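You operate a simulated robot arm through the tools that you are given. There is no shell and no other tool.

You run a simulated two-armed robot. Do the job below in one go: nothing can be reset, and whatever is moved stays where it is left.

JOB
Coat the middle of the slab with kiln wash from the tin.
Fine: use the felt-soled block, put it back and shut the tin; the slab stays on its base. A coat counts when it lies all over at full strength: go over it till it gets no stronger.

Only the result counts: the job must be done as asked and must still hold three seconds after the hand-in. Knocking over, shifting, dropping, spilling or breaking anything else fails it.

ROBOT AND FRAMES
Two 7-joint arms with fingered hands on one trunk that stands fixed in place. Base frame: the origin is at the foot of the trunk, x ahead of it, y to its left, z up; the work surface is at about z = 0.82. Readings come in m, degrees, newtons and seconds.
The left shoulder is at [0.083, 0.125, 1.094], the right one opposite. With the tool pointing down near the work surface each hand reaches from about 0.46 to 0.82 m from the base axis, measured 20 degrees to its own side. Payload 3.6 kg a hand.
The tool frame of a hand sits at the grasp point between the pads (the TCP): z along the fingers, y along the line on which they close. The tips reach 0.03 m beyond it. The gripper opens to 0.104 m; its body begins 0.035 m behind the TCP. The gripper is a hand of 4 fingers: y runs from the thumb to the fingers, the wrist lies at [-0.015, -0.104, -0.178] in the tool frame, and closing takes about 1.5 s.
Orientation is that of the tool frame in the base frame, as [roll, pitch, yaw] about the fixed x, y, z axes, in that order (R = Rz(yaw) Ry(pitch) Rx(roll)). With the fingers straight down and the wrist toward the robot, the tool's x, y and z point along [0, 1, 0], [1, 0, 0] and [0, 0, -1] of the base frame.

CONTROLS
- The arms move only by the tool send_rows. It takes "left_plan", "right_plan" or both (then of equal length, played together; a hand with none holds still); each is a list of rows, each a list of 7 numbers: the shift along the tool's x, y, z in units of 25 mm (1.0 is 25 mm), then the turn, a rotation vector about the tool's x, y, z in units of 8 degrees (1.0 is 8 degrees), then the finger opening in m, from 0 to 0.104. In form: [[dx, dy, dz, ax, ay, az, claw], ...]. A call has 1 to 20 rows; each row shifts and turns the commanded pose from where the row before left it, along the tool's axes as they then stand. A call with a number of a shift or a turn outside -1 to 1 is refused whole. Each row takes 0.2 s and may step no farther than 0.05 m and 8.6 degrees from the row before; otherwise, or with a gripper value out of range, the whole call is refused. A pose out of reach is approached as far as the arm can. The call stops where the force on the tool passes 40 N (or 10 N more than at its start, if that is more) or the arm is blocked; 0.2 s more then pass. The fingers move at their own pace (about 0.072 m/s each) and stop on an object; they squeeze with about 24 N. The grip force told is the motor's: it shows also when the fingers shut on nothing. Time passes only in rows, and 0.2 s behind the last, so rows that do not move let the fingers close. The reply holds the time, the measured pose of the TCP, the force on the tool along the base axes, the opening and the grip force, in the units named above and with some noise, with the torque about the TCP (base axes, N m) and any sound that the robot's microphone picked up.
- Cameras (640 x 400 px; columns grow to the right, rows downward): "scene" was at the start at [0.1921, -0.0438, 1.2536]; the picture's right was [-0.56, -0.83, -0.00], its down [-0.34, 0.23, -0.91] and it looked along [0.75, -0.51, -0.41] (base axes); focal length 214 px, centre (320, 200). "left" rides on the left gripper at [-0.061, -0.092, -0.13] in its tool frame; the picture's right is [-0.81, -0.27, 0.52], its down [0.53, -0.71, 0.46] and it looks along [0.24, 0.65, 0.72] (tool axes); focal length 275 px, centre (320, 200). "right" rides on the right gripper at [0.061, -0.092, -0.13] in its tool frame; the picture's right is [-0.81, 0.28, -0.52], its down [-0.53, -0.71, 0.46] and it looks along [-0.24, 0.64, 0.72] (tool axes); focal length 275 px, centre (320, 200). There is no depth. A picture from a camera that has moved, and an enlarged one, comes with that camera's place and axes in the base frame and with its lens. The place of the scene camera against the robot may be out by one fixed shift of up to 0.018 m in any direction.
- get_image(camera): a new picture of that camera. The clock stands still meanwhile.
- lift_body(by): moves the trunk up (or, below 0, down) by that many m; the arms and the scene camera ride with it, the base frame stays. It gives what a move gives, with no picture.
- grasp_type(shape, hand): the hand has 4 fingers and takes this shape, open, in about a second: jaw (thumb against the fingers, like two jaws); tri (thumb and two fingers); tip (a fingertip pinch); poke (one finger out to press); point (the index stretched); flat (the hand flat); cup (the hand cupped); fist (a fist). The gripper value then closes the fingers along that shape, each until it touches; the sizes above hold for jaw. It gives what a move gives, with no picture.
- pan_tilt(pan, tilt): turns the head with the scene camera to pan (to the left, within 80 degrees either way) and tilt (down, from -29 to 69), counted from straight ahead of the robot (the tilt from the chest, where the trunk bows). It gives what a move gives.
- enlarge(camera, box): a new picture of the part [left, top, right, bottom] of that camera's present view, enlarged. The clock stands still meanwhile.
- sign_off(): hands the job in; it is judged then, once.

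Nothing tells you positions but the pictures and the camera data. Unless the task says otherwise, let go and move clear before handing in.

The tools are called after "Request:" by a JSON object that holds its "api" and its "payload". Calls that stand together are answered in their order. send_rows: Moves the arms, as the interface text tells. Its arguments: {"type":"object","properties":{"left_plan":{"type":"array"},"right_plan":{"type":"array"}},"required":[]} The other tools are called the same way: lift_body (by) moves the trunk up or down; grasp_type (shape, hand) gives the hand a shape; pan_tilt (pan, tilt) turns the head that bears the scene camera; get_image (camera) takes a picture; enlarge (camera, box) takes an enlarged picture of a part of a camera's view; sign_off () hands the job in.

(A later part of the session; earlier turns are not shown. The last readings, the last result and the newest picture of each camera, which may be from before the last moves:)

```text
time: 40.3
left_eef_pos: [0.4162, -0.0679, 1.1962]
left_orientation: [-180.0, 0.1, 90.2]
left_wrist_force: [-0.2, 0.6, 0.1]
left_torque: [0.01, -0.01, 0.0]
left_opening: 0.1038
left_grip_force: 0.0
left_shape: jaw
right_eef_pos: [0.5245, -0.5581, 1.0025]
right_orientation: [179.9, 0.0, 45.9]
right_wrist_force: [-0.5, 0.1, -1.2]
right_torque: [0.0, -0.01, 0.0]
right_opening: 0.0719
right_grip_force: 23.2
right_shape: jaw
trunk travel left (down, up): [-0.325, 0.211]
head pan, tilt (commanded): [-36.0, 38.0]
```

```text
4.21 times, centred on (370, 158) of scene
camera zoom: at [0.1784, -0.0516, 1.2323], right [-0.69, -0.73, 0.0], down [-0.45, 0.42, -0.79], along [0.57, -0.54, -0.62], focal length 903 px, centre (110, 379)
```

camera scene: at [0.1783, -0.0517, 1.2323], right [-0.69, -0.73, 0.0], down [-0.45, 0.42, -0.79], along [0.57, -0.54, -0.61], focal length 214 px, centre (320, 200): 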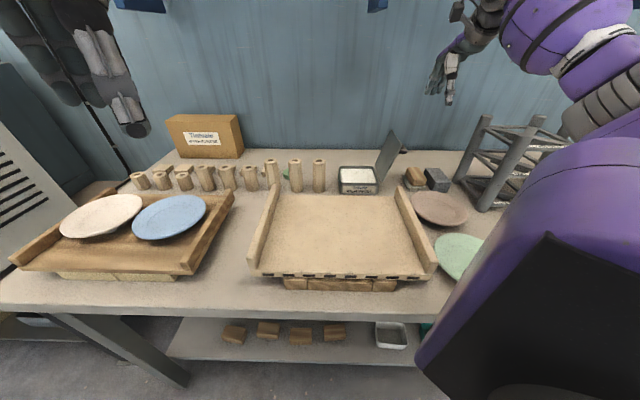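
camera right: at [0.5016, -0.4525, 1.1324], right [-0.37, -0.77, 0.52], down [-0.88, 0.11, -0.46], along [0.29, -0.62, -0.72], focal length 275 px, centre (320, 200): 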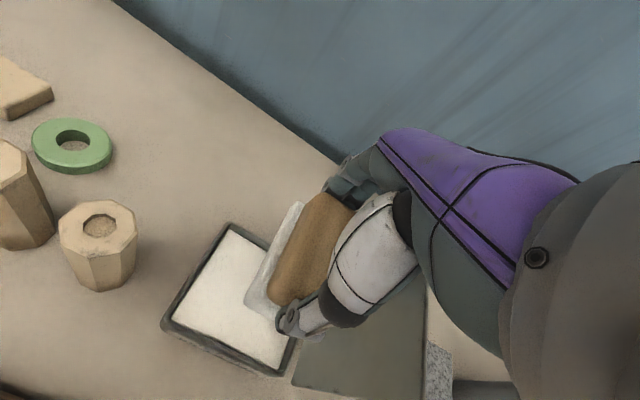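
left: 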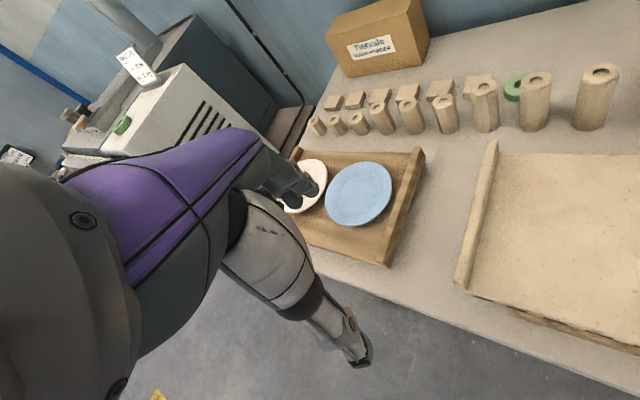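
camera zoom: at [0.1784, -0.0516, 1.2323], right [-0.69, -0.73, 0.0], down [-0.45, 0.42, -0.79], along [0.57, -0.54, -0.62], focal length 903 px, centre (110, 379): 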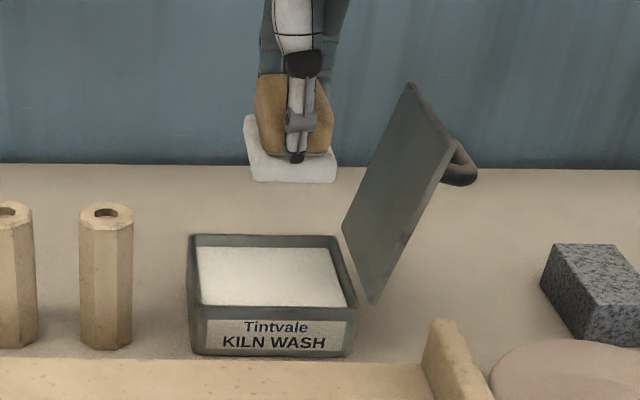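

No marks on the slab; its flat part lies between the rails, with its middle near (0.403, -0.330) and its top at about z 0.877, and the bricks support about the central 22 cm. I'll carry the loaded block over the middle.

Request:
{"api": "send_rows", "payload": {"right_plan": [[0.341, -0.907, 0, 0, 0, 0, 0.05], [0.341, -0.907, 0, 0, 0, 0, 0.05], [0.341, -0.907, 0, 0, 0, 0, 0.05], [0.341, -0.907, 0, 0, 0, 0, 0.05], [0.341, -0.907, 0, 0, 0, 0, 0.05], [0.341, -0.907, 0, 0, 0, 0, 0.05], [0.341, -0.907, 0, 0, 0, 0, 0.05], [0.341, -0.907, 0, 0, 0, 0, 0.05], [0.341, -0.907, 0, 0, 0, 0, 0.05], [0, 0, 0.6, 0, 0, 0, 0.05], [0, 0, 0.6, 0, 0, 0, 0.05], [0, 0, 0, 0, 0, 0, 0.05], [0, 0, 0, 0, 0, 0, 0.05]]}}

Request:
{"api": "get_image", "payload": {"camera": "right"}}

Request:
{"api": "get_image", "payload": {"camera": "scene"}}

Request:
{"api": "get_image", "payload": {"camera": "left"}}

```text
time: 43.1
left_eef_pos: [0.4157, -0.0677, 1.1975]
left_orientation: [180.0, 0.0, 90.2]
left_wrist_force: [-0.2, -0.2, 0.3]
left_torque: [-0.01, 0.04, -0.01]
left_opening: 0.104
left_grip_force: 0.0
left_shape: jaw
right_eef_pos: [0.4332, -0.3616, 0.972]
right_orientation: [-180.0, 0.1, 46.0]
right_wrist_force: [0.0, -0.2, -1.4]
right_torque: [0.01, -0.01, 0.01]
right_opening: 0.0719
right_grip_force: 24.2
right_shape: jaw
trunk travel left (down, up): [-0.325, 0.211]
head pan, tilt (commanded): [-36.0, 38.0]
```

```text
taken
camera right: at [0.4102, -0.2557, 1.1013], right [-0.37, -0.77, 0.52], down [-0.88, 0.11, -0.46], along [0.29, -0.62, -0.72], focal length 275 px, centre (320, 200)
```

right: 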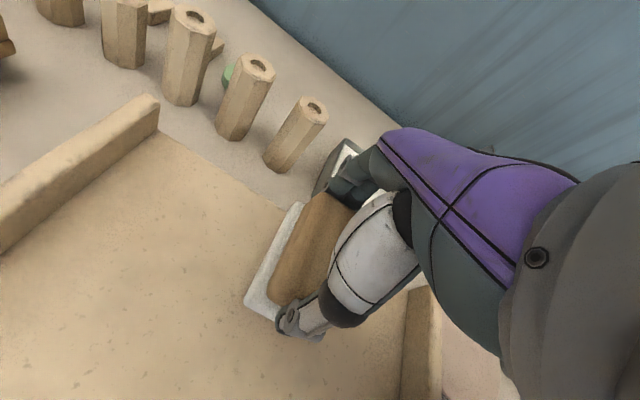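

```text
taken
camera scene: at [0.1785, -0.0515, 1.2323], right [-0.69, -0.73, 0.0], down [-0.45, 0.42, -0.79], along [0.57, -0.54, -0.62], focal length 214 px, centre (320, 200)
```

scene: 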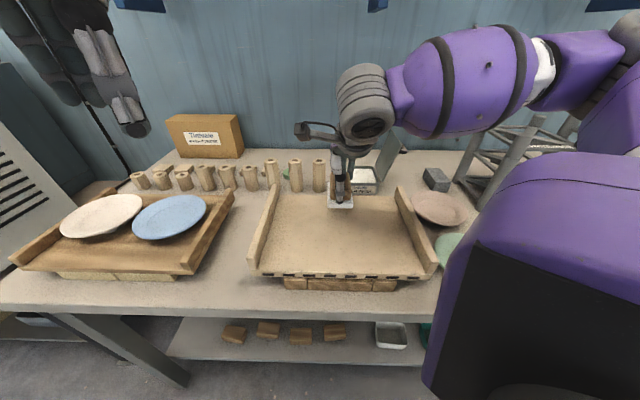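

```text
taken
camera left: at [0.3242, -0.1295, 1.3271], right [-0.27, -0.81, -0.52], down [-0.72, 0.53, -0.46], along [0.64, 0.24, -0.73], focal length 275 px, centre (320, 200)
```

left: 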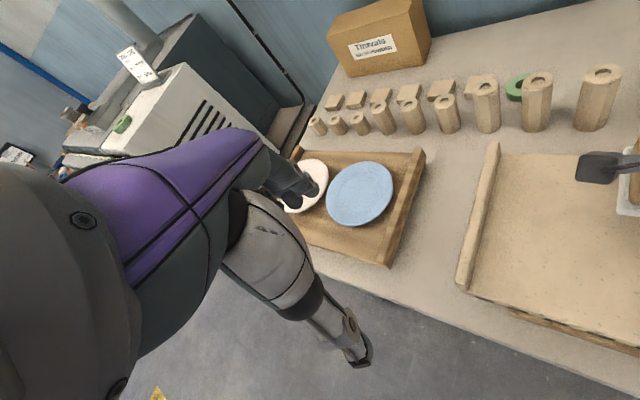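

The block hangs over the slab just behind its middle. I'll lower it gently until I feel contact.

Request:
{"api": "send_rows", "payload": {"right_plan": [[0, 0, 0.7, 0, 0, 0, 0.05], [0, 0, 0.6, 0, 0, 0, 0.05], [0, 0, 0.2, 0, 0, 0, 0.05], [0, 0, 0.2, 0, 0, 0, 0.05], [0, 0, 0, 0, 0, 0, 0.05]]}}

```text
time: 44.3
left_eef_pos: [0.4161, -0.0667, 1.1962]
left_orientation: [180.0, 0.1, 90.3]
left_wrist_force: [1.4, -0.8, 0.2]
left_torque: [-0.03, -0.03, 0.0]
left_opening: 0.1037
left_grip_force: 0.0
left_shape: jaw
right_eef_pos: [0.4323, -0.3623, 0.9299]
right_orientation: [180.0, 0.0, 45.8]
right_wrist_force: [-0.6, 0.2, -1.6]
right_torque: [0.01, -0.01, 0.01]
right_opening: 0.0716
right_grip_force: 24.3
right_shape: jaw
trunk travel left (down, up): [-0.325, 0.211]
head pan, tilt (commanded): [-36.0, 38.0]
```

Request:
{"api": "send_rows", "payload": {"right_plan": [[0, 0, 0.1, 0, 0, 0, 0.05], [0, 0, 0.1, 0, 0, 0, 0.05], [0, 0, 0, 0, 0, 0, 0.05]]}}

Request:
{"api": "enlarge", "payload": {"camera": "scene", "box": [300, 150, 400, 225]}}

```text
time: 45.1
left_eef_pos: [0.4148, -0.0674, 1.1956]
left_orientation: [-180.0, 0.1, 90.3]
left_wrist_force: [-0.3, -0.8, 0.1]
left_torque: [0.04, -0.04, -0.01]
left_opening: 0.1038
left_grip_force: 0.1
left_shape: jaw
right_eef_pos: [0.4322, -0.363, 0.9233]
right_orientation: [-180.0, 0.0, 46.1]
right_wrist_force: [0.5, -0.5, -1.5]
right_torque: [-0.03, 0.0, 0.04]
right_opening: 0.0719
right_grip_force: 23.6
right_shape: jaw
trunk travel left (down, up): [-0.325, 0.211]
head pan, tilt (commanded): [-36.0, 38.0]
```

```text
5.33 times, centred on (350, 188) of scene
camera zoom: at [0.1784, -0.0516, 1.2323], right [-0.69, -0.73, 0.0], down [-0.45, 0.42, -0.79], along [0.57, -0.54, -0.62], focal length 1144 px, centre (160, 267)
```

zoom: 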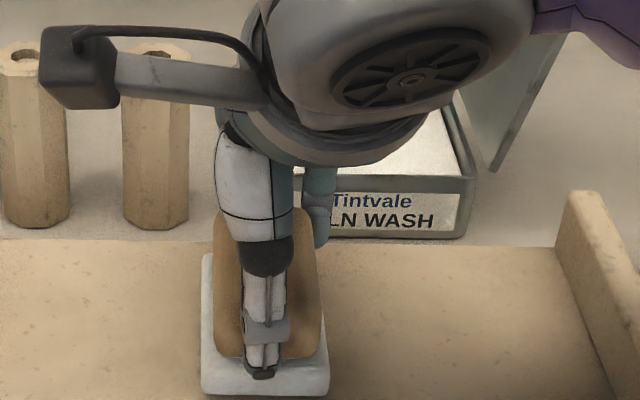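

Request:
{"api": "send_rows", "payload": {"right_plan": [[0, 0, 0.1, 0, 0, 0, 0.05], [0, 0, 0.1, 0, 0, 0, 0.05], [0, 0, 0, 0, 0, 0, 0.05]]}}

```text
time: 45.9
left_eef_pos: [0.4141, -0.0678, 1.1968]
left_orientation: [180.0, 0.1, 90.2]
left_wrist_force: [0.3, 0.1, -0.2]
left_torque: [-0.02, 0.02, -0.03]
left_opening: 0.1037
left_grip_force: 0.0
left_shape: jaw
right_eef_pos: [0.4324, -0.3621, 0.922]
right_orientation: [179.5, -0.1, 46.1]
right_wrist_force: [0.9, -2.7, 20.5]
right_torque: [-0.06, 0.01, -0.01]
right_opening: 0.0718
right_grip_force: 23.7
right_shape: jaw
trunk travel left (down, up): [-0.325, 0.211]
head pan, tilt (commanded): [-36.0, 38.0]
```

Contact is at TCP z 0.922 (about 20 N), so the slab's top is near z 0.873. I'll ease off a little and make a first stroke to the right to see how the wash takes.

Request:
{"api": "send_rows", "payload": {"right_plan": [[0, 0, -0.06, 0, 0, 0, 0.05], [-0.5, 0, 0, 0, 0, 0, 0.05], [-0.5, 0, 0, 0, 0, 0, 0.05], [-0.5, 0, 0, 0, 0, 0, 0.05], [-0.5, 0, 0, 0, 0, 0, 0.05], [-0.5, 0, 0, 0, 0, 0, 0.05], [-0.5, 0, 0, 0, 0, 0, 0.05], [0, 0, 0, 0, 0, 0, 0.05]]}}

Request:
{"api": "enlarge", "payload": {"camera": "scene", "box": [260, 150, 440, 290]}}

Request:
{"api": "get_image", "payload": {"camera": "right"}}

```text
time: 47.7
left_eef_pos: [0.414, -0.0671, 1.1977]
left_orientation: [180.0, 0.2, 90.2]
left_wrist_force: [-0.4, -0.3, 0.0]
left_torque: [0.01, 0.02, 0.02]
left_opening: 0.1035
left_grip_force: 0.0
left_shape: jaw
right_eef_pos: [0.38, -0.4158, 0.9223]
right_orientation: [179.9, 0.2, 46.0]
right_wrist_force: [3.7, 4.7, 17.8]
right_torque: [0.1, -0.12, 0.0]
right_opening: 0.0714
right_grip_force: 23.9
right_shape: jaw
trunk travel left (down, up): [-0.325, 0.211]
head pan, tilt (commanded): [-36.0, 38.0]
```

```text
2.86 times, centred on (350, 220) of scene
camera zoom: at [0.1779, -0.05, 1.2325], right [-0.69, -0.73, 0.0], down [-0.45, 0.42, -0.79], along [0.57, -0.54, -0.61], focal length 613 px, centre (234, 143)
```

zoom: 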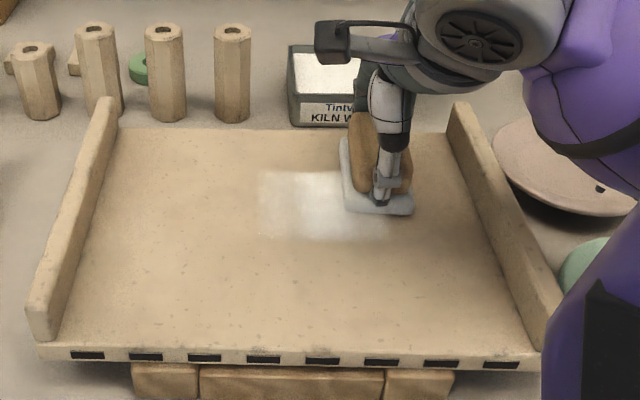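

```text
taken
camera right: at [0.3559, -0.3097, 1.051], right [-0.37, -0.77, 0.52], down [-0.88, 0.11, -0.46], along [0.29, -0.62, -0.72], focal length 275 px, centre (320, 200)
```

right: 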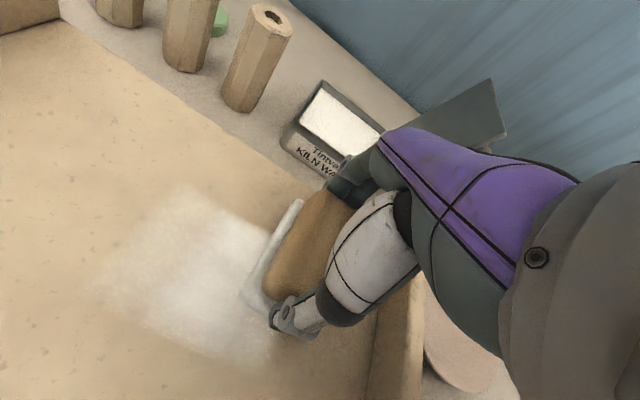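

The wash takes well and shows as a white patch, but it seems to lie a little nearer to me than the sole. I'll lift off and inspect the patch before going on.

Request:
{"api": "send_rows", "payload": {"right_plan": [[0, 0, -0.4, 0, 0, 0, 0.05], [-0.5, 0.8, -0.8, 0, 0, 0, 0.05], [-0.5, 0.8, -0.4, 0, 0, 0, 0.05], [0, 0.8, 0, 0, 0, 0, 0.05], [0, 0, 0, 0, 0, 0, 0.05]]}}

Request:
{"api": "enlarge", "payload": {"camera": "scene", "box": [260, 170, 440, 290]}}

Request:
{"api": "get_image", "payload": {"camera": "right"}}

```text
time: 48.9
left_eef_pos: [0.4152, -0.0672, 1.196]
left_orientation: [-179.9, 0.2, 90.2]
left_wrist_force: [-0.2, 0.5, 0.0]
left_torque: [0.01, 0.03, 0.0]
left_opening: 0.1037
left_grip_force: 0.0
left_shape: jaw
right_eef_pos: [0.4054, -0.4769, 0.9609]
right_orientation: [-180.0, 0.0, 46.1]
right_wrist_force: [0.4, -0.8, -1.3]
right_torque: [-0.04, -0.03, 0.0]
right_opening: 0.0718
right_grip_force: 23.5
right_shape: jaw
trunk travel left (down, up): [-0.325, 0.211]
head pan, tilt (commanded): [-36.0, 38.0]
```

```text
3.33 times, centred on (350, 230) of scene
camera zoom: at [0.1783, -0.0516, 1.2323], right [-0.69, -0.73, 0.0], down [-0.45, 0.42, -0.79], along [0.57, -0.54, -0.62], focal length 715 px, centre (220, 100)
```

zoom: 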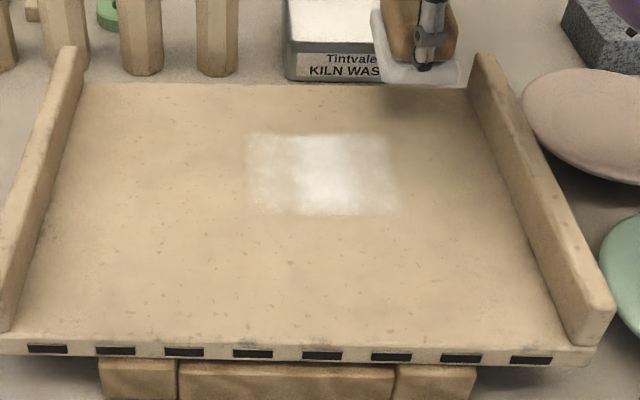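

```text
taken
camera right: at [0.3826, -0.3707, 1.0913], right [-0.37, -0.77, 0.52], down [-0.88, 0.11, -0.46], along [0.29, -0.62, -0.72], focal length 275 px, centre (320, 200)
```

right: 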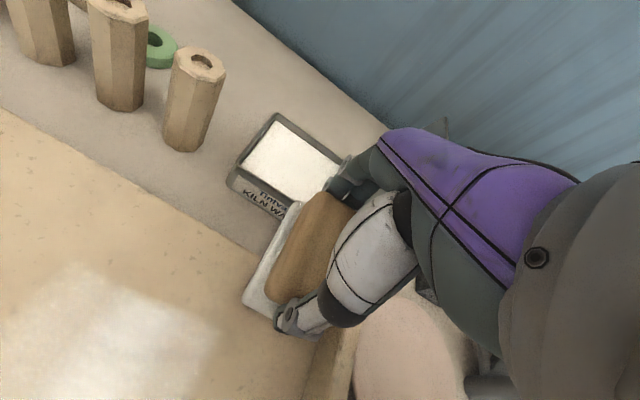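

The patch spans roughly e_w -0.07 to 0.04 along the bench and 8 cm in depth, and it fades at its ends, so wash is laid by rubbing. I'll go back down and make a long stroke to the left.

Request:
{"api": "send_rows", "payload": {"right_plan": [[0.215, -0.84, 0, 0, 0, 0, 0.05], [0.215, -0.84, 0, 0, 0, 0, 0.05], [0.215, -0.84, 0, 0, 0, 0, 0.05], [0, 0, 0.7, 0, 0, 0, 0.05], [0, 0, 0.5, 0, 0, 0, 0.05], [0, 0, 0.27, 0, 0, 0, 0.05], [0, 0, 0.1, 0, 0, 0, 0.05], [0.5, 0, 0, 0, 0, 0, 0.05], [0.5, 0, 0, 0, 0, 0, 0.05], [0.5, 0, 0, 0, 0, 0, 0.05], [0.5, 0, 0, 0, 0, 0, 0.05], [0.5, 0, 0, 0, 0, 0, 0.05], [0.5, 0, 0, 0, 0, 0, 0.05], [0.5, 0, 0, 0, 0, 0, 0.05], [0.5, 0, 0, 0, 0, 0, 0.05], [0.5, 0, 0, 0, 0, 0, 0.05], [0.5, 0, 0, 0, 0, 0, 0.05], [0.5, 0, 0, 0, 0, 0, 0.05], [0.5, 0, 0, 0, 0, 0, 0.05], [0.5, 0, 0, 0, 0, 0, 0.05]]}}

Request:
{"api": "enlarge", "payload": {"camera": "scene", "box": [260, 170, 440, 290]}}

Request:
{"api": "get_image", "payload": {"camera": "right"}}

```text
time: 53.1
left_eef_pos: [0.4126, -0.0673, 1.1969]
left_orientation: [179.9, 0.2, 90.2]
left_wrist_force: [0.3, -0.2, -0.2]
left_torque: [-0.01, -0.01, 0.02]
left_opening: 0.1038
left_grip_force: 0.0
left_shape: jaw
right_eef_pos: [0.4829, -0.3034, 0.922]
right_orientation: [179.9, 0.0, 46.0]
right_wrist_force: [-3.3, -3.5, 10.5]
right_torque: [-0.09, 0.04, -0.02]
right_opening: 0.0715
right_grip_force: 23.6
right_shape: jaw
trunk travel left (down, up): [-0.325, 0.211]
head pan, tilt (commanded): [-36.0, 38.0]
```

```text
3.33 times, centred on (350, 230) of scene
camera zoom: at [0.1774, -0.0513, 1.2325], right [-0.69, -0.73, 0.0], down [-0.45, 0.42, -0.79], along [0.57, -0.54, -0.61], focal length 715 px, centre (220, 100)
```

zoom: 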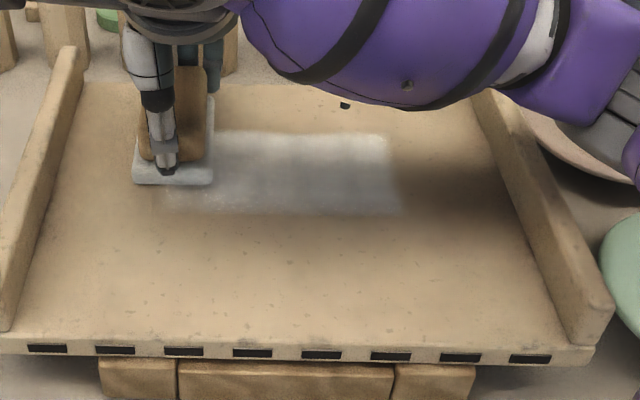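

```text
taken
camera right: at [0.4604, -0.1968, 1.0515], right [-0.37, -0.77, 0.52], down [-0.88, 0.11, -0.46], along [0.29, -0.62, -0.72], focal length 275 px, centre (320, 200)
```

right: 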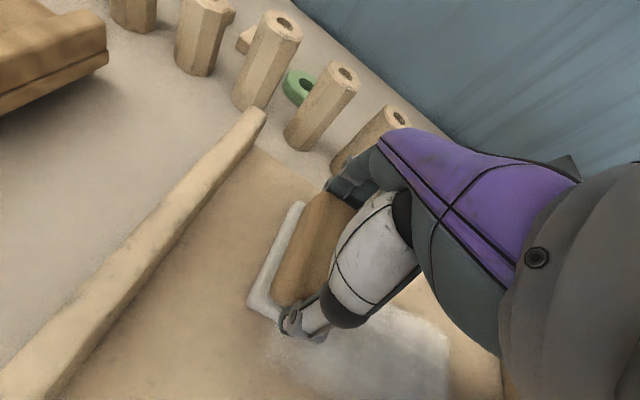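

The right and back edges of the coat stay sharp where the sole went past them, so the coat seems confined to a middle patch. I'll shift one lane nearer and stroke back to the right.

Request:
{"api": "send_rows", "payload": {"right_plan": [[0, -0.544, 0, 0, 0, 0, 0.05], [0, -0.544, 0, 0, 0, 0, 0.05], [0, -0.544, 0, 0, 0, 0, 0.05], [0, -0.544, 0, 0, 0, 0, 0.05], [0, -0.544, 0, 0, 0, 0, 0.05], [-0.5, 0, 0, 0, 0, 0, 0.05], [-0.5, 0, 0, 0, 0, 0, 0.05], [-0.5, 0, 0, 0, 0, 0, 0.05], [-0.5, 0, 0, 0, 0, 0, 0.05], [-0.5, 0, 0, 0, 0, 0, 0.05], [-0.5, 0, 0, 0, 0, 0, 0.05], [-0.5, 0, 0, 0, 0, 0, 0.05], [-0.5, 0, 0, 0, 0, 0, 0.05], [-0.5, 0, 0, 0, 0, 0, 0.05], [-0.5, 0, 0, 0, 0, 0, 0.05], [-0.5, 0, 0, 0, 0, 0, 0.05], [-0.5, 0, 0, 0, 0, 0, 0.05], [-0.5, 0, 0, 0, 0, 0, 0.05], [0, 0, 0, 0, 0, 0, 0.05]]}}

Request:
{"api": "enlarge", "payload": {"camera": "scene", "box": [260, 170, 440, 290]}}

Request:
{"api": "get_image", "payload": {"camera": "right"}}

```text
time: 57.1
left_eef_pos: [0.4154, -0.0693, 1.1964]
left_orientation: [-179.9, 0.2, 90.2]
left_wrist_force: [-0.4, -0.4, -0.1]
left_torque: [0.03, 0.0, 0.01]
left_opening: 0.1035
left_grip_force: 0.0
left_shape: jaw
right_eef_pos: [0.369, -0.3883, 0.9235]
right_orientation: [-179.9, 0.1, 45.8]
right_wrist_force: [-0.1, 0.4, 0.1]
right_torque: [-0.01, -0.05, 0.01]
right_opening: 0.0714
right_grip_force: 24.0
right_shape: jaw
right hand out of reach, approached as far as the arm can: row 9, 10, 11, 12, 13, 14, 15, 16, 17
trunk travel left (down, up): [-0.325, 0.211]
head pan, tilt (commanded): [-36.0, 38.0]
```

```text
3.33 times, centred on (350, 230) of scene
camera zoom: at [0.1783, -0.0514, 1.2323], right [-0.69, -0.73, 0.0], down [-0.45, 0.42, -0.79], along [0.57, -0.54, -0.62], focal length 715 px, centre (220, 100)
```

zoom: 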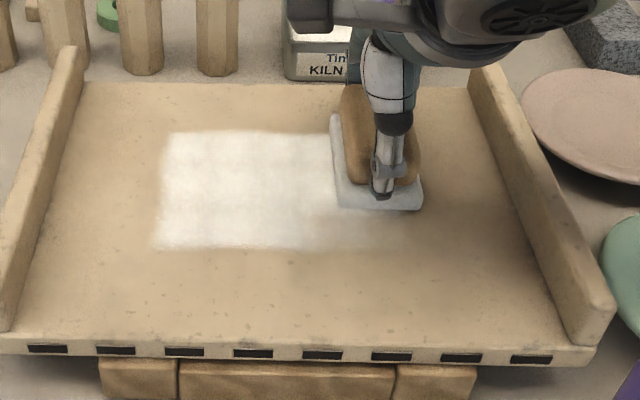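

```text
taken
camera right: at [0.3473, -0.2832, 1.0525], right [-0.36, -0.77, 0.52], down [-0.88, 0.11, -0.45], along [0.29, -0.62, -0.73], focal length 275 px, centre (320, 200)
```

right: 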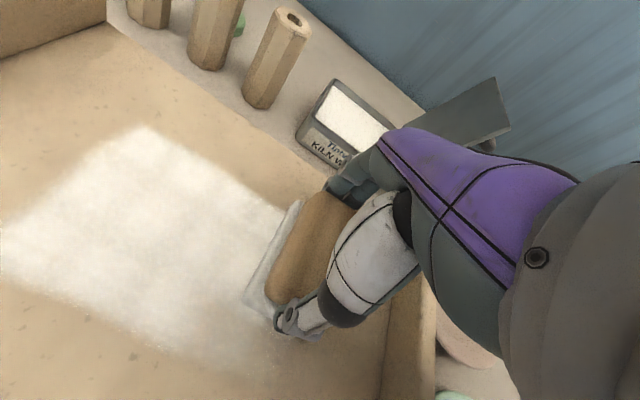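

The coat now shows a sharp left edge as well, so the middle patch is about 17 by 13 cm and centred on the slab. The near right part was out of reach for the arm, so I'll lift off, go back a bit and raise the trunk to get more room.

Request:
{"api": "send_rows", "payload": {"right_plan": [[0, 0, -0.5, 0, 0, 0, 0.05], [0, 0.7, -0.5, 0, 0, 0, 0.05], [0, 0.9, -0.2, 0, 0, 0, 0.05], [0, 0.9, 0, 0, 0, 0, 0.05], [0, 0.9, 0, 0, 0, 0, 0.05], [0, 0.6, 0, 0, 0, 0, 0.05], [0, 0, 0, 0, 0, 0, 0.05]]}}

Request:
{"api": "lift_body", "payload": {"by": 0.15}}

Request:
{"api": "get_image", "payload": {"camera": "scene"}}

Request:
{"api": "enlarge", "payload": {"camera": "scene", "box": [260, 180, 440, 300]}}

```text
time: 58.7
left_eef_pos: [0.4151, -0.068, 1.1971]
left_orientation: [180.0, 0.2, 90.2]
left_wrist_force: [0.2, 0.4, 0.8]
left_torque: [0.03, 0.01, -0.01]
left_opening: 0.1037
left_grip_force: 0.0
left_shape: jaw
right_eef_pos: [0.4386, -0.4574, 0.9529]
right_orientation: [180.0, 0.0, 46.0]
right_wrist_force: [0.7, -0.5, -1.5]
right_torque: [0.03, -0.02, 0.01]
right_opening: 0.0713
right_grip_force: 23.4
right_shape: jaw
trunk travel left (down, up): [-0.325, 0.211]
head pan, tilt (commanded): [-36.0, 38.0]
```

```text
time: 60.4
left_eef_pos: [0.4149, -0.0688, 1.3453]
left_orientation: [-180.0, -0.1, 89.9]
left_wrist_force: [0.1, -0.4, -0.1]
left_torque: [0.01, -0.01, 0.01]
left_opening: 0.1036
left_grip_force: 0.0
left_shape: jaw
right_eef_pos: [0.441, -0.4576, 1.1022]
right_orientation: [-180.0, 0.1, 46.0]
right_wrist_force: [0.4, -0.8, -0.2]
right_torque: [0.0, 0.02, 0.01]
right_opening: 0.0715
right_grip_force: 24.3
right_shape: jaw
trunk travel left (down, up): [-0.475, 0.061]
head pan, tilt (commanded): [-36.0, 38.0]
```

```text
taken
camera scene: at [0.1344, -0.043, 1.3925], right [-0.59, -0.81, 0.0], down [-0.5, 0.36, -0.79], along [0.64, -0.46, -0.62], focal length 214 px, centre (320, 200)
```

scene: 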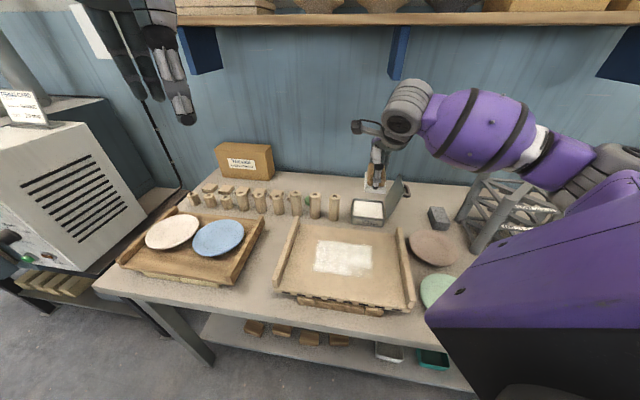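

```text
3.33 times, centred on (350, 240) of scene
camera zoom: at [0.1344, -0.043, 1.3925], right [-0.59, -0.81, 0.0], down [-0.5, 0.36, -0.79], along [0.64, -0.46, -0.62], focal length 715 px, centre (220, 67)
```

zoom: 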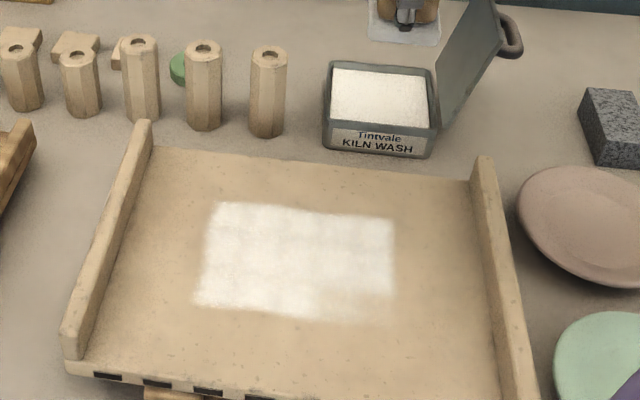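

From the higher view the coat is strong at the back and left but weak at the front right, and there's room to finish now. I'll come down over the nearer lane.

Request:
{"api": "send_rows", "payload": {"right_plan": [[-0.043, -0.8, 0.8, 0, 0, 0, 0.05], [-0.043, -0.8, 0.8, 0, 0, 0, 0.05], [-0.043, -0.8, 0.8, 0, 0, 0, 0.05], [-0.043, -0.8, 0.8, 0, 0, 0, 0.05], [-0.043, -0.8, 0.8, 0, 0, 0, 0.05], [-0.043, -0.8, 0.8, 0, 0, 0, 0.05], [-0.043, -0.8, 0.8, 0, 0, 0, 0.05], [0, 0, 0.8, 0, 0, 0, 0.05], [0, 0, 0.5, 0, 0, 0, 0.05], [0, 0, 0.15, 0, 0, 0, 0.05], [0, 0, 0, 0, 0, 0, 0.05], [0, 0, 0, 0, 0, 0, 0.05]]}}

Request:
{"api": "enlarge", "payload": {"camera": "scene", "box": [260, 180, 440, 300]}}

```text
time: 63.0
left_eef_pos: [0.4134, -0.0696, 1.3467]
left_orientation: [180.0, 0.0, 89.9]
left_wrist_force: [0.3, 0.1, 0.6]
left_torque: [0.01, 0.03, 0.01]
left_opening: 0.1035
left_grip_force: 0.0
left_shape: jaw
right_eef_pos: [0.3342, -0.3653, 0.9249]
right_orientation: [-179.9, 0.0, 46.0]
right_wrist_force: [1.0, -0.1, -2.4]
right_torque: [-0.01, 0.0, 0.01]
right_opening: 0.0714
right_grip_force: 23.9
right_shape: jaw
trunk travel left (down, up): [-0.475, 0.061]
head pan, tilt (commanded): [-36.0, 38.0]
```

```text
3.33 times, centred on (350, 240) of scene
camera zoom: at [0.134, -0.0429, 1.3927], right [-0.59, -0.81, 0.0], down [-0.5, 0.36, -0.79], along [0.64, -0.46, -0.62], focal length 715 px, centre (220, 67)
```

zoom: 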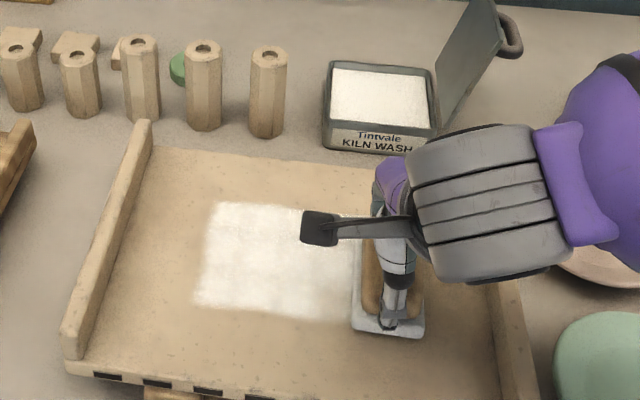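

The near lane is reachable now. I'll press down lightly and stroke left and back.

Request:
{"api": "send_rows", "payload": {"right_plan": [[0, 0, 0.18, 0, 0, 0, 0.05], [0.5, 0, 0, 0, 0, 0, 0.05], [0.6, 0, 0, 0, 0, 0, 0.05], [0.6, 0, 0, 0, 0, 0, 0.05], [0.6, 0, 0, 0, 0, 0, 0.05], [0.6, 0, 0, 0, 0, 0, 0.05], [0.6, 0, 0, 0, 0, 0, 0.05], [0.6, 0, 0, 0, 0, 0, 0.05], [0.6, 0, 0, 0, 0, 0, 0.05], [0.6, 0, 0, 0, 0, 0, 0.05], [0.6, 0, 0, 0, 0, 0, 0.05], [0.3, 0, 0, 0, 0, 0, 0.05], [0, 0, 0, 0, 0, 0, 0.05]]}}

Request:
{"api": "enlarge", "payload": {"camera": "scene", "box": [260, 180, 440, 300]}}

```text
time: 65.8
left_eef_pos: [0.4135, -0.0693, 1.3469]
left_orientation: [-180.0, 0.0, 90.0]
left_wrist_force: [0.3, 0.0, -0.1]
left_torque: [-0.04, 0.03, -0.01]
left_opening: 0.1037
left_grip_force: 0.0
left_shape: jaw
right_eef_pos: [0.4424, -0.2543, 0.922]
right_orientation: [-179.9, 0.1, 46.0]
right_wrist_force: [-0.8, 0.7, 0.0]
right_torque: [0.01, 0.0, 0.04]
right_opening: 0.0715
right_grip_force: 24.3
right_shape: jaw
trunk travel left (down, up): [-0.475, 0.061]
head pan, tilt (commanded): [-36.0, 38.0]
```

```text
3.33 times, centred on (350, 240) of scene
camera zoom: at [0.1339, -0.0428, 1.3927], right [-0.59, -0.81, 0.0], down [-0.5, 0.36, -0.79], along [0.64, -0.46, -0.62], focal length 715 px, centre (220, 67)
```

zoom: 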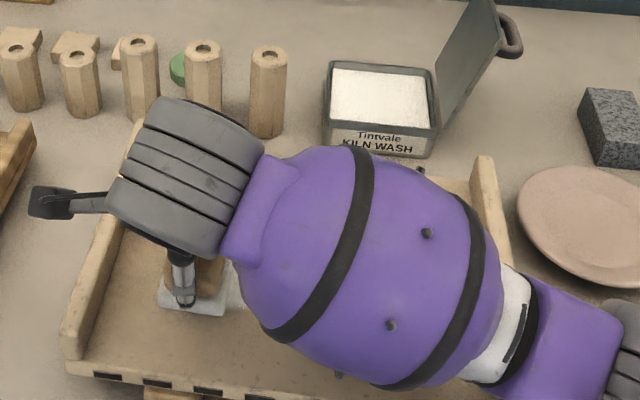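

There was hardly any pressure on that pass, so I'll press 2.5 mm lower and stroke back to the right.

Request:
{"api": "send_rows", "payload": {"right_plan": [[0, 0, 0.1, 0, 0, 0, 0.05], [-0.5, 0, 0, 0, 0, 0, 0.05], [-0.6, 0, 0, 0, 0, 0, 0.05], [-0.6, 0, 0, 0, 0, 0, 0.05]]}}

```text
time: 66.8
left_eef_pos: [0.4131, -0.0675, 1.3463]
left_orientation: [179.9, 0.0, 90.0]
left_wrist_force: [-0.4, -0.4, 0.0]
left_torque: [0.0, 0.01, -0.01]
left_opening: 0.1039
left_grip_force: 0.1
left_shape: jaw
right_eef_pos: [0.4129, -0.2833, 0.9214]
right_orientation: [179.7, -0.2, 45.9]
right_wrist_force: [5.0, 6.9, 22.1]
right_torque: [0.21, -0.15, -0.06]
right_opening: 0.0707
right_grip_force: 24.0
right_shape: jaw
trunk travel left (down, up): [-0.475, 0.061]
head pan, tilt (commanded): [-36.0, 38.0]
```

Request:
{"api": "send_rows", "payload": {"right_plan": [[-0.6, 0, -0.04, 0, 0, 0, 0.05], [-0.6, 0, 0, 0, 0, 0, 0.05], [-0.6, 0, 0, 0, 0, 0, 0.05], [-0.6, 0, 0, 0, 0, 0, 0.05], [-0.6, 0, 0, 0, 0, 0, 0.05], [-0.6, 0, 0, 0, 0, 0, 0.05], [-0.6, 0, 0, 0, 0, 0, 0.05], [-0.6, 0, 0, 0, 0, 0, 0.05], [0, 0, 0, 0, 0, 0, 0.05]]}}

Request:
{"api": "enlarge", "payload": {"camera": "scene", "box": [260, 180, 440, 300]}}

```text
time: 68.8
left_eef_pos: [0.4142, -0.0671, 1.346]
left_orientation: [-179.9, 0.1, 90.0]
left_wrist_force: [-1.2, 0.9, 0.2]
left_torque: [0.01, 0.0, 0.0]
left_opening: 0.1037
left_grip_force: 0.1
left_shape: jaw
right_eef_pos: [0.3297, -0.3681, 0.9214]
right_orientation: [179.9, 0.0, 46.0]
right_wrist_force: [5.2, 4.3, 19.6]
right_torque: [0.13, -0.14, 0.02]
right_opening: 0.0705
right_grip_force: 23.5
right_shape: jaw
trunk travel left (down, up): [-0.475, 0.061]
head pan, tilt (commanded): [-36.0, 38.0]
```

```text
3.33 times, centred on (350, 240) of scene
camera zoom: at [0.1336, -0.041, 1.3928], right [-0.59, -0.81, 0.0], down [-0.5, 0.36, -0.79], along [0.64, -0.46, -0.61], focal length 715 px, centre (220, 67)
```

zoom: 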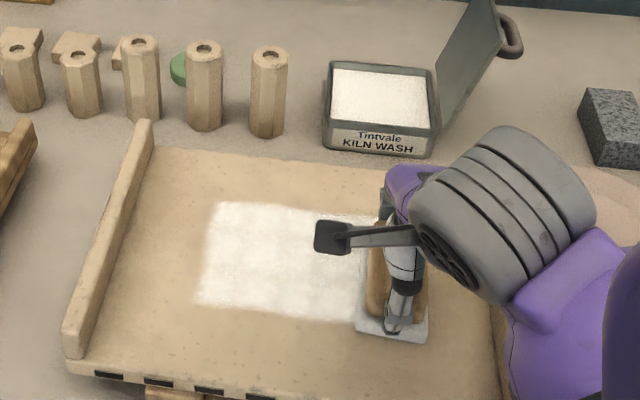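

The coat's front edge stays put even though the sole passed it, so the patch is bounded on all sides. I'll lift off, clear the view and inspect the whole patch.

Request:
{"api": "send_rows", "payload": {"right_plan": [[0, 0, -0.5, 0, 0, 0, 0.05], [0, 0.4, -0.9, 0, 0, 0, 0.05], [0, 0.95, -0.9, 0, 0, 0, 0.05], [0, 0.95, -0.9, 0, 0, 0, 0.05], [0, 0.95, -0.5, 0, 0, 0, 0.05], [0, 0.95, 0, 0, 0, 0, 0.05], [0, 0.95, 0, 0, 0, 0, 0.05], [0, 0.95, 0, 0, 0, 0, 0.05], [0, 0, 0, 0, 0, 0, 0.05]]}}

Request:
{"api": "enlarge", "payload": {"camera": "scene", "box": [290, 215, 400, 290]}}

Request:
{"api": "get_image", "payload": {"camera": "scene"}}

```text
time: 70.8
left_eef_pos: [0.4136, -0.0694, 1.3459]
left_orientation: [-179.9, 0.1, 90.0]
left_wrist_force: [-0.3, -0.3, -0.1]
left_torque: [-0.01, 0.02, 0.0]
left_opening: 0.1038
left_grip_force: 0.0
left_shape: jaw
right_eef_pos: [0.4387, -0.4776, 1.0144]
right_orientation: [-180.0, 0.0, 46.0]
right_wrist_force: [-0.1, -0.4, -0.5]
right_torque: [-0.01, 0.0, -0.02]
right_opening: 0.0711
right_grip_force: 24.1
right_shape: jaw
trunk travel left (down, up): [-0.475, 0.061]
head pan, tilt (commanded): [-36.0, 38.0]
```

```text
5.33 times, centred on (345, 252) of scene
camera zoom: at [0.1338, -0.0427, 1.3927], right [-0.59, -0.81, 0.0], down [-0.5, 0.36, -0.79], along [0.64, -0.46, -0.62], focal length 1144 px, centre (187, -80)
```

zoom: 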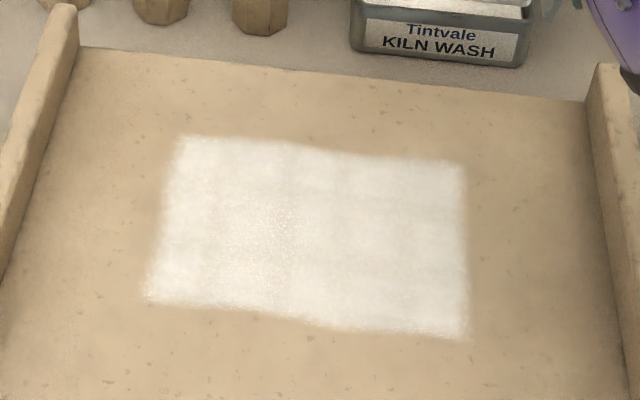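

```text
taken
camera scene: at [0.1338, -0.0427, 1.3927], right [-0.59, -0.81, 0.0], down [-0.5, 0.36, -0.79], along [0.64, -0.46, -0.62], focal length 214 px, centre (320, 200)
```

scene: 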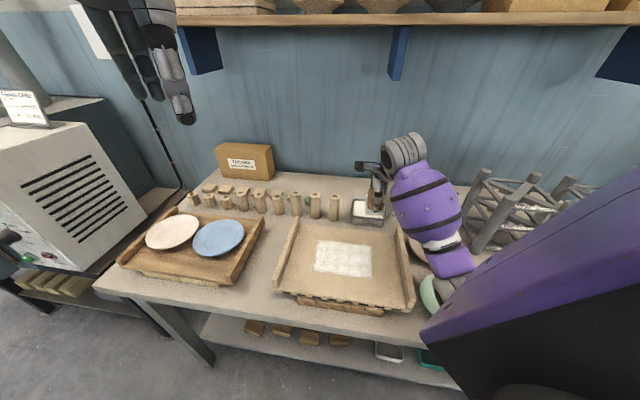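

The patch is evenly covered now, with only slight variations. To be sure it's at full strength, I'll dip again and go over it once more.

Request:
{"api": "send_rows", "payload": {"right_plan": [[0.02, 0.94, 0, 0, 0, 0, 0.05], [0.02, 0.94, 0, 0, 0, 0, 0.05], [0.02, 0.94, 0, 0, 0, 0, 0.05], [0.02, 0.94, 0, 0, 0, 0, 0.05], [0.02, 0.94, 0, 0, 0, 0, 0.05], [0, 0, 0, 0, 0, 0, 0.05], [0, 0, 0.9, 0, 0, 0, 0.05], [0, 0, 0.9, 0, 0, 0, 0.05], [0, 0, 0.8, 0, 0, 0, 0.05], [0, 0, 0.6, 0, 0, 0, 0.05], [0, 0, 0, 0, 0, 0, 0.05]]}}

Request:
{"api": "enlarge", "payload": {"camera": "scene", "box": [320, 150, 430, 240]}}

Request:
{"api": "get_image", "payload": {"camera": "right"}}

```text
time: 73.2
left_eef_pos: [0.4127, -0.0691, 1.3461]
left_orientation: [179.9, 0.0, 90.0]
left_wrist_force: [-0.3, 0.1, 0.4]
left_torque: [0.01, -0.01, 0.0]
left_opening: 0.1034
left_grip_force: 0.0
left_shape: jaw
right_eef_pos: [0.5248, -0.557, 0.9334]
right_orientation: [-179.9, -0.1, 46.1]
right_wrist_force: [-0.7, -0.1, -0.5]
right_torque: [0.0, -0.02, -0.01]
right_opening: 0.0709
right_grip_force: 24.3
right_shape: jaw
trunk travel left (down, up): [-0.475, 0.061]
head pan, tilt (commanded): [-36.0, 38.0]
```

```text
4.44 times, centred on (375, 195) of scene
camera zoom: at [0.134, -0.0429, 1.3927], right [-0.59, -0.81, 0.0], down [-0.5, 0.36, -0.79], along [0.64, -0.46, -0.62], focal length 953 px, centre (76, 222)
```

zoom: 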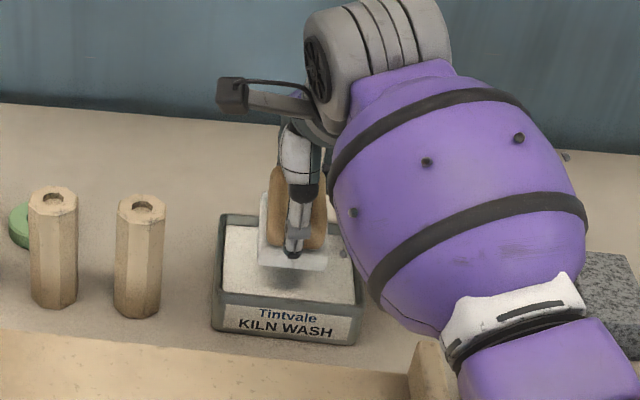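

```text
taken
camera right: at [0.5019, -0.4513, 1.0626], right [-0.37, -0.77, 0.52], down [-0.88, 0.11, -0.46], along [0.29, -0.62, -0.72], focal length 275 px, centre (320, 200)
```

right: 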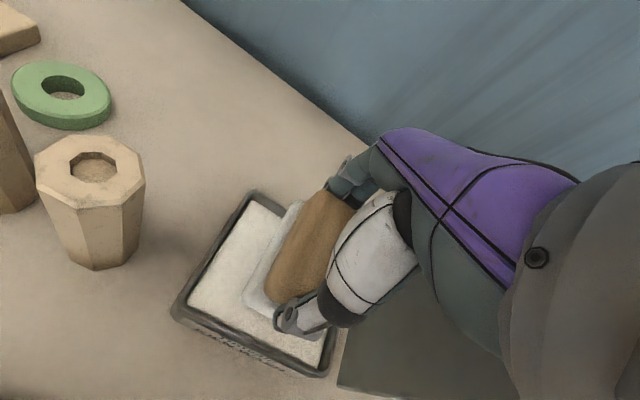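

Request:
{"api": "send_rows", "payload": {"right_plan": [[0, 0, 0.5, 0, 0, 0, 0.05], [0, 0, 0.4, 0, 0, 0, 0.05], [0, 0, 0.2, 0, 0, 0, 0.05], [0, 0, 0.15, 0, 0, 0, 0.05], [0, 0, 0, 0, 0, 0, 0.05]]}}

```text
time: 74.4
left_eef_pos: [0.4131, -0.0686, 1.3468]
left_orientation: [179.8, 0.0, 90.1]
left_wrist_force: [-0.1, 0.0, 1.0]
left_torque: [0.02, 0.01, -0.02]
left_opening: 0.1038
left_grip_force: 0.1
left_shape: jaw
right_eef_pos: [0.5242, -0.5564, 0.9022]
right_orientation: [179.8, 0.0, 45.9]
right_wrist_force: [-0.9, -0.2, 6.1]
right_torque: [0.06, -0.03, 0.01]
right_opening: 0.0711
right_grip_force: 24.3
right_shape: jaw
trunk travel left (down, up): [-0.475, 0.061]
head pan, tilt (commanded): [-36.0, 38.0]
```

Request:
{"api": "send_rows", "payload": {"right_plan": [[0, 0, 0.08, 0, 0, 0, 0.05], [0.15, 0, 0, 0, 0, 0, 0.05], [-0.15, 0, 0, 0, 0, 0, 0.05], [-0.15, 0, 0, 0, 0, 0, 0.05], [0.15, 0, 0, 0, 0, 0, 0.05], [0, 0, 0, 0, 0, 0, 0.05], [0, 0, -0.4, 0, 0, 0, 0.05], [0, 0, -0.8, 0, 0, 0, 0.05], [0, 0, -0.9, 0, 0, 0, 0.05], [0, 0, -0.9, 0, 0, 0, 0.05], [0, 0, -0.9, 0, 0, 0, 0.05], [0, 0, 0, 0, 0, 0, 0.05]]}}

Request:
{"api": "get_image", "payload": {"camera": "right"}}

Request:
{"api": "get_image", "payload": {"camera": "scene"}}

```text
time: 77.0
left_eef_pos: [0.414, -0.0682, 1.3461]
left_orientation: [180.0, 0.0, 90.0]
left_wrist_force: [-1.0, -0.2, -0.5]
left_torque: [0.01, 0.01, 0.03]
left_opening: 0.1037
left_grip_force: 0.1
left_shape: jaw
right_eef_pos: [0.525, -0.5572, 0.9984]
right_orientation: [-180.0, 0.0, 46.0]
right_wrist_force: [-0.6, 0.2, -0.4]
right_torque: [0.03, -0.03, 0.0]
right_opening: 0.0714
right_grip_force: 23.8
right_shape: jaw
trunk travel left (down, up): [-0.475, 0.061]
head pan, tilt (commanded): [-36.0, 38.0]
```

```text
taken
camera right: at [0.5026, -0.4513, 1.1268], right [-0.37, -0.77, 0.52], down [-0.88, 0.11, -0.45], along [0.29, -0.62, -0.72], focal length 275 px, centre (320, 200)
```

right: 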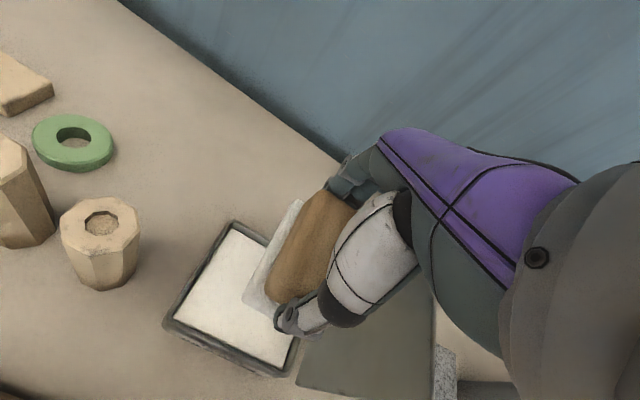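

```text
taken
camera scene: at [0.1341, -0.043, 1.3926], right [-0.59, -0.81, 0.0], down [-0.5, 0.36, -0.79], along [0.64, -0.46, -0.62], focal length 214 px, centre (320, 200)
```

scene: 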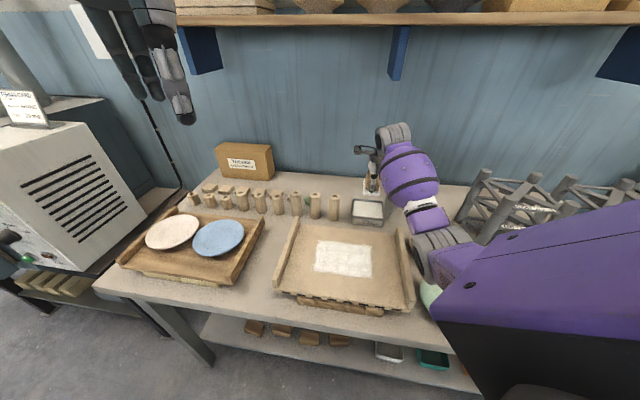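

The sole is freshly loaded and everything else is in place. I'll return to the far lane of the patch.

Request:
{"api": "send_rows", "payload": {"right_plan": [[0, -0.92, 0, 0, 0, 0, 0.05], [0, -0.92, 0, 0, 0, 0, 0.05], [0, -0.92, 0, 0, 0, 0, 0.05], [0, -0.92, 0, 0, 0, 0, 0.05], [0, -0.92, 0, 0, 0, 0, 0.05], [0, -0.92, 0, 0, 0, 0, 0.05], [0, -0.92, 0, 0, 0, 0, 0.05], [0, -0.92, 0, 0, 0, 0, 0.05], [0, -0.92, 0, 0, 0, 0, 0.05], [0, 0, 0.9, 0, 0, 0, 0.05], [0, 0, 0.9, 0, 0, 0, 0.05], [0, 0, 0.8, 0, 0, 0, 0.05], [0, 0, 0.4, 0, 0, 0, 0.05], [0, 0, 0.12, 0, 0, 0, 0.05], [0, 0, 0, 0, 0, 0, 0.05]]}}

```text
time: 80.2
left_eef_pos: [0.4133, -0.0693, 1.3466]
left_orientation: [179.8, 0.0, 90.0]
left_wrist_force: [0.4, 0.9, 0.7]
left_torque: [-0.01, 0.0, -0.02]
left_opening: 0.1037
left_grip_force: 0.0
left_shape: jaw
right_eef_pos: [0.3753, -0.4133, 0.921]
right_orientation: [179.7, -0.1, 45.9]
right_wrist_force: [-1.0, -1.5, 11.6]
right_torque: [0.0, 0.06, -0.02]
right_opening: 0.0711
right_grip_force: 23.9
right_shape: jaw
trunk travel left (down, up): [-0.475, 0.061]
head pan, tilt (commanded): [-36.0, 38.0]
```

Request:
{"api": "send_rows", "payload": {"right_plan": [[0.65, 0, 0, 0, 0, 0, 0.05], [0.65, 0, 0, 0, 0, 0, 0.05], [0.65, 0, 0, 0, 0, 0, 0.05], [0.65, 0, 0, 0, 0, 0, 0.05], [0.65, 0, 0, 0, 0, 0, 0.05], [0.65, 0, 0, 0, 0, 0, 0.05], [0.65, 0, 0, 0, 0, 0, 0.05], [0.65, 0, 0, 0, 0, 0, 0.05], [0.65, 0, 0, 0, 0, 0, 0.05], [0.65, 0, 0, 0, 0, 0, 0.05], [-0.65, 0, 0, 0, 0, 0, 0.05], [-0.65, 0, 0, 0, 0, 0, 0.05], [-0.65, 0, 0, 0, 0, 0, 0.05], [-0.65, 0, 0, 0, 0, 0, 0.05], [-0.65, 0, 0, 0, 0, 0, 0.05], [-0.65, 0, 0, 0, 0, 0, 0.05], [-0.65, 0, 0, 0, 0, 0, 0.05], [-0.65, 0, 0, 0, 0, 0, 0.05], [-0.65, 0, 0, 0, 0, 0, 0.05], [-0.65, 0, 0, 0, 0, 0, 0.05]]}}

Request:
{"api": "get_image", "payload": {"camera": "scene"}}

```text
time: 84.4
left_eef_pos: [0.4138, -0.0687, 1.3472]
left_orientation: [179.9, -0.1, 90.1]
left_wrist_force: [1.0, 0.4, 0.3]
left_torque: [0.0, 0.01, 0.01]
left_opening: 0.1039
left_grip_force: 0.0
left_shape: jaw
right_eef_pos: [0.3765, -0.4142, 0.9217]
right_orientation: [179.9, 0.1, 45.8]
right_wrist_force: [4.4, 5.2, 17.9]
right_torque: [0.19, -0.12, 0.03]
right_opening: 0.0695
right_grip_force: 24.1
right_shape: jaw
trunk travel left (down, up): [-0.475, 0.061]
head pan, tilt (commanded): [-36.0, 38.0]
```

```text
taken
camera scene: at [0.1333, -0.0413, 1.3927], right [-0.59, -0.81, 0.0], down [-0.5, 0.36, -0.79], along [0.64, -0.46, -0.61], focal length 214 px, centre (320, 200)
```

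scene: 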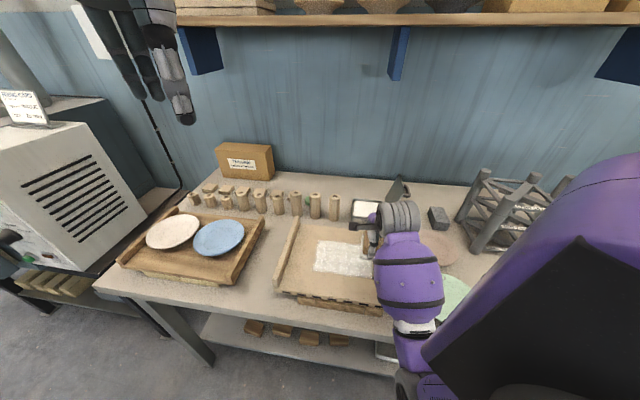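

Request:
{"api": "send_rows", "payload": {"right_plan": [[0, -0.65, -0.03, 0, 0, 0, 0.05], [0, -0.65, 0, 0, 0, 0, 0.05], [0.65, 0, 0, 0, 0, 0, 0.05], [0.65, 0, 0, 0, 0, 0, 0.05], [0.65, 0, 0, 0, 0, 0, 0.05], [0.65, 0, 0, 0, 0, 0, 0.05], [0.65, 0, 0, 0, 0, 0, 0.05], [0.65, 0, 0, 0, 0, 0, 0.05], [0.65, 0, 0, 0, 0, 0, 0.05], [0.65, 0, 0, 0, 0, 0, 0.05], [0.65, 0, 0, 0, 0, 0, 0.05], [0.65, 0, 0, 0, 0, 0, 0.05], [0, -0.65, 0, 0, 0, 0, 0.05], [0, -0.65, 0, 0, 0, 0, 0.05]]}}

```text
time: 87.4
left_eef_pos: [0.4133, -0.0689, 1.3468]
left_orientation: [179.9, 0.0, 90.1]
left_wrist_force: [-0.1, -0.3, 0.1]
left_torque: [0.01, 0.03, 0.03]
left_opening: 0.1037
left_grip_force: 0.1
left_shape: jaw
right_eef_pos: [0.4409, -0.2519, 0.9209]
right_orientation: [179.7, -0.1, 46.0]
right_wrist_force: [5.4, -3.7, 18.4]
right_torque: [-0.09, -0.09, 0.01]
right_opening: 0.0708
right_grip_force: 24.2
right_shape: jaw
trunk travel left (down, up): [-0.475, 0.061]
head pan, tilt (commanded): [-36.0, 38.0]
```

Request:
{"api": "send_rows", "payload": {"right_plan": [[-0.65, 0, -0.02, 0, 0, 0, 0.05], [-0.65, 0, 0, 0, 0, 0, 0.05], [-0.65, 0, 0, 0, 0, 0, 0.05], [-0.65, 0, 0, 0, 0, 0, 0.05], [-0.65, 0, 0, 0, 0, 0, 0.05], [-0.65, 0, 0, 0, 0, 0, 0.05], [-0.65, 0, 0, 0, 0, 0, 0.05], [-0.65, 0, 0, 0, 0, 0, 0.05], [-0.65, 0, 0, 0, 0, 0, 0.05], [-0.65, 0, 0, 0, 0, 0, 0.05], [0.65, 0, 0, 0, 0, 0, 0.05], [0.65, 0, 0, 0, 0, 0, 0.05], [0.65, 0, 0, 0, 0, 0, 0.05], [0.65, 0, 0, 0, 0, 0, 0.05], [0.65, 0, 0, 0, 0, 0, 0.05], [0.65, 0, 0, 0, 0, 0, 0.05], [0.65, 0, 0, 0, 0, 0, 0.05], [0.65, 0, 0, 0, 0, 0, 0.05], [0.65, 0, 0, 0, 0, 0, 0.05], [0.65, 0, 0, 0, 0, 0, 0.05]]}}

Request:
{"api": "get_image", "payload": {"camera": "scene"}}

```text
time: 91.6
left_eef_pos: [0.4146, -0.0703, 1.3469]
left_orientation: [-180.0, 0.0, 90.0]
left_wrist_force: [0.0, 0.7, 0.4]
left_torque: [-0.01, -0.02, -0.01]
left_opening: 0.1037
left_grip_force: 0.1
left_shape: jaw
right_eef_pos: [0.4436, -0.2696, 0.9265]
right_orientation: [177.9, 1.7, 45.4]
right_wrist_force: [-0.2, -0.3, -0.6]
right_torque: [0.0, -0.01, -0.01]
right_opening: 0.0712
right_grip_force: 24.1
right_shape: jaw
trunk travel left (down, up): [-0.475, 0.061]
head pan, tilt (commanded): [-36.0, 38.0]
```

```text
taken
camera scene: at [0.1344, -0.0425, 1.3926], right [-0.59, -0.81, 0.0], down [-0.5, 0.36, -0.79], along [0.64, -0.46, -0.62], focal length 214 px, centre (320, 200)
```

scene: 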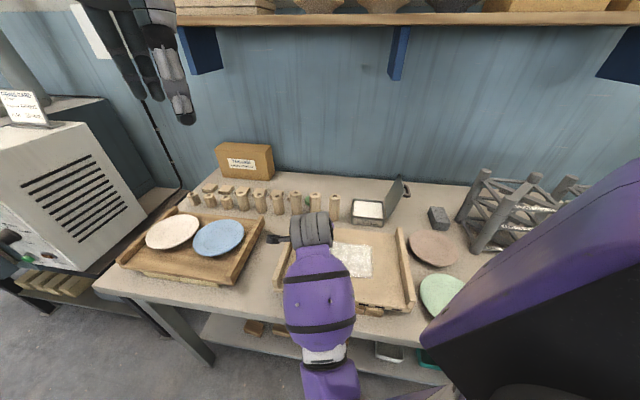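

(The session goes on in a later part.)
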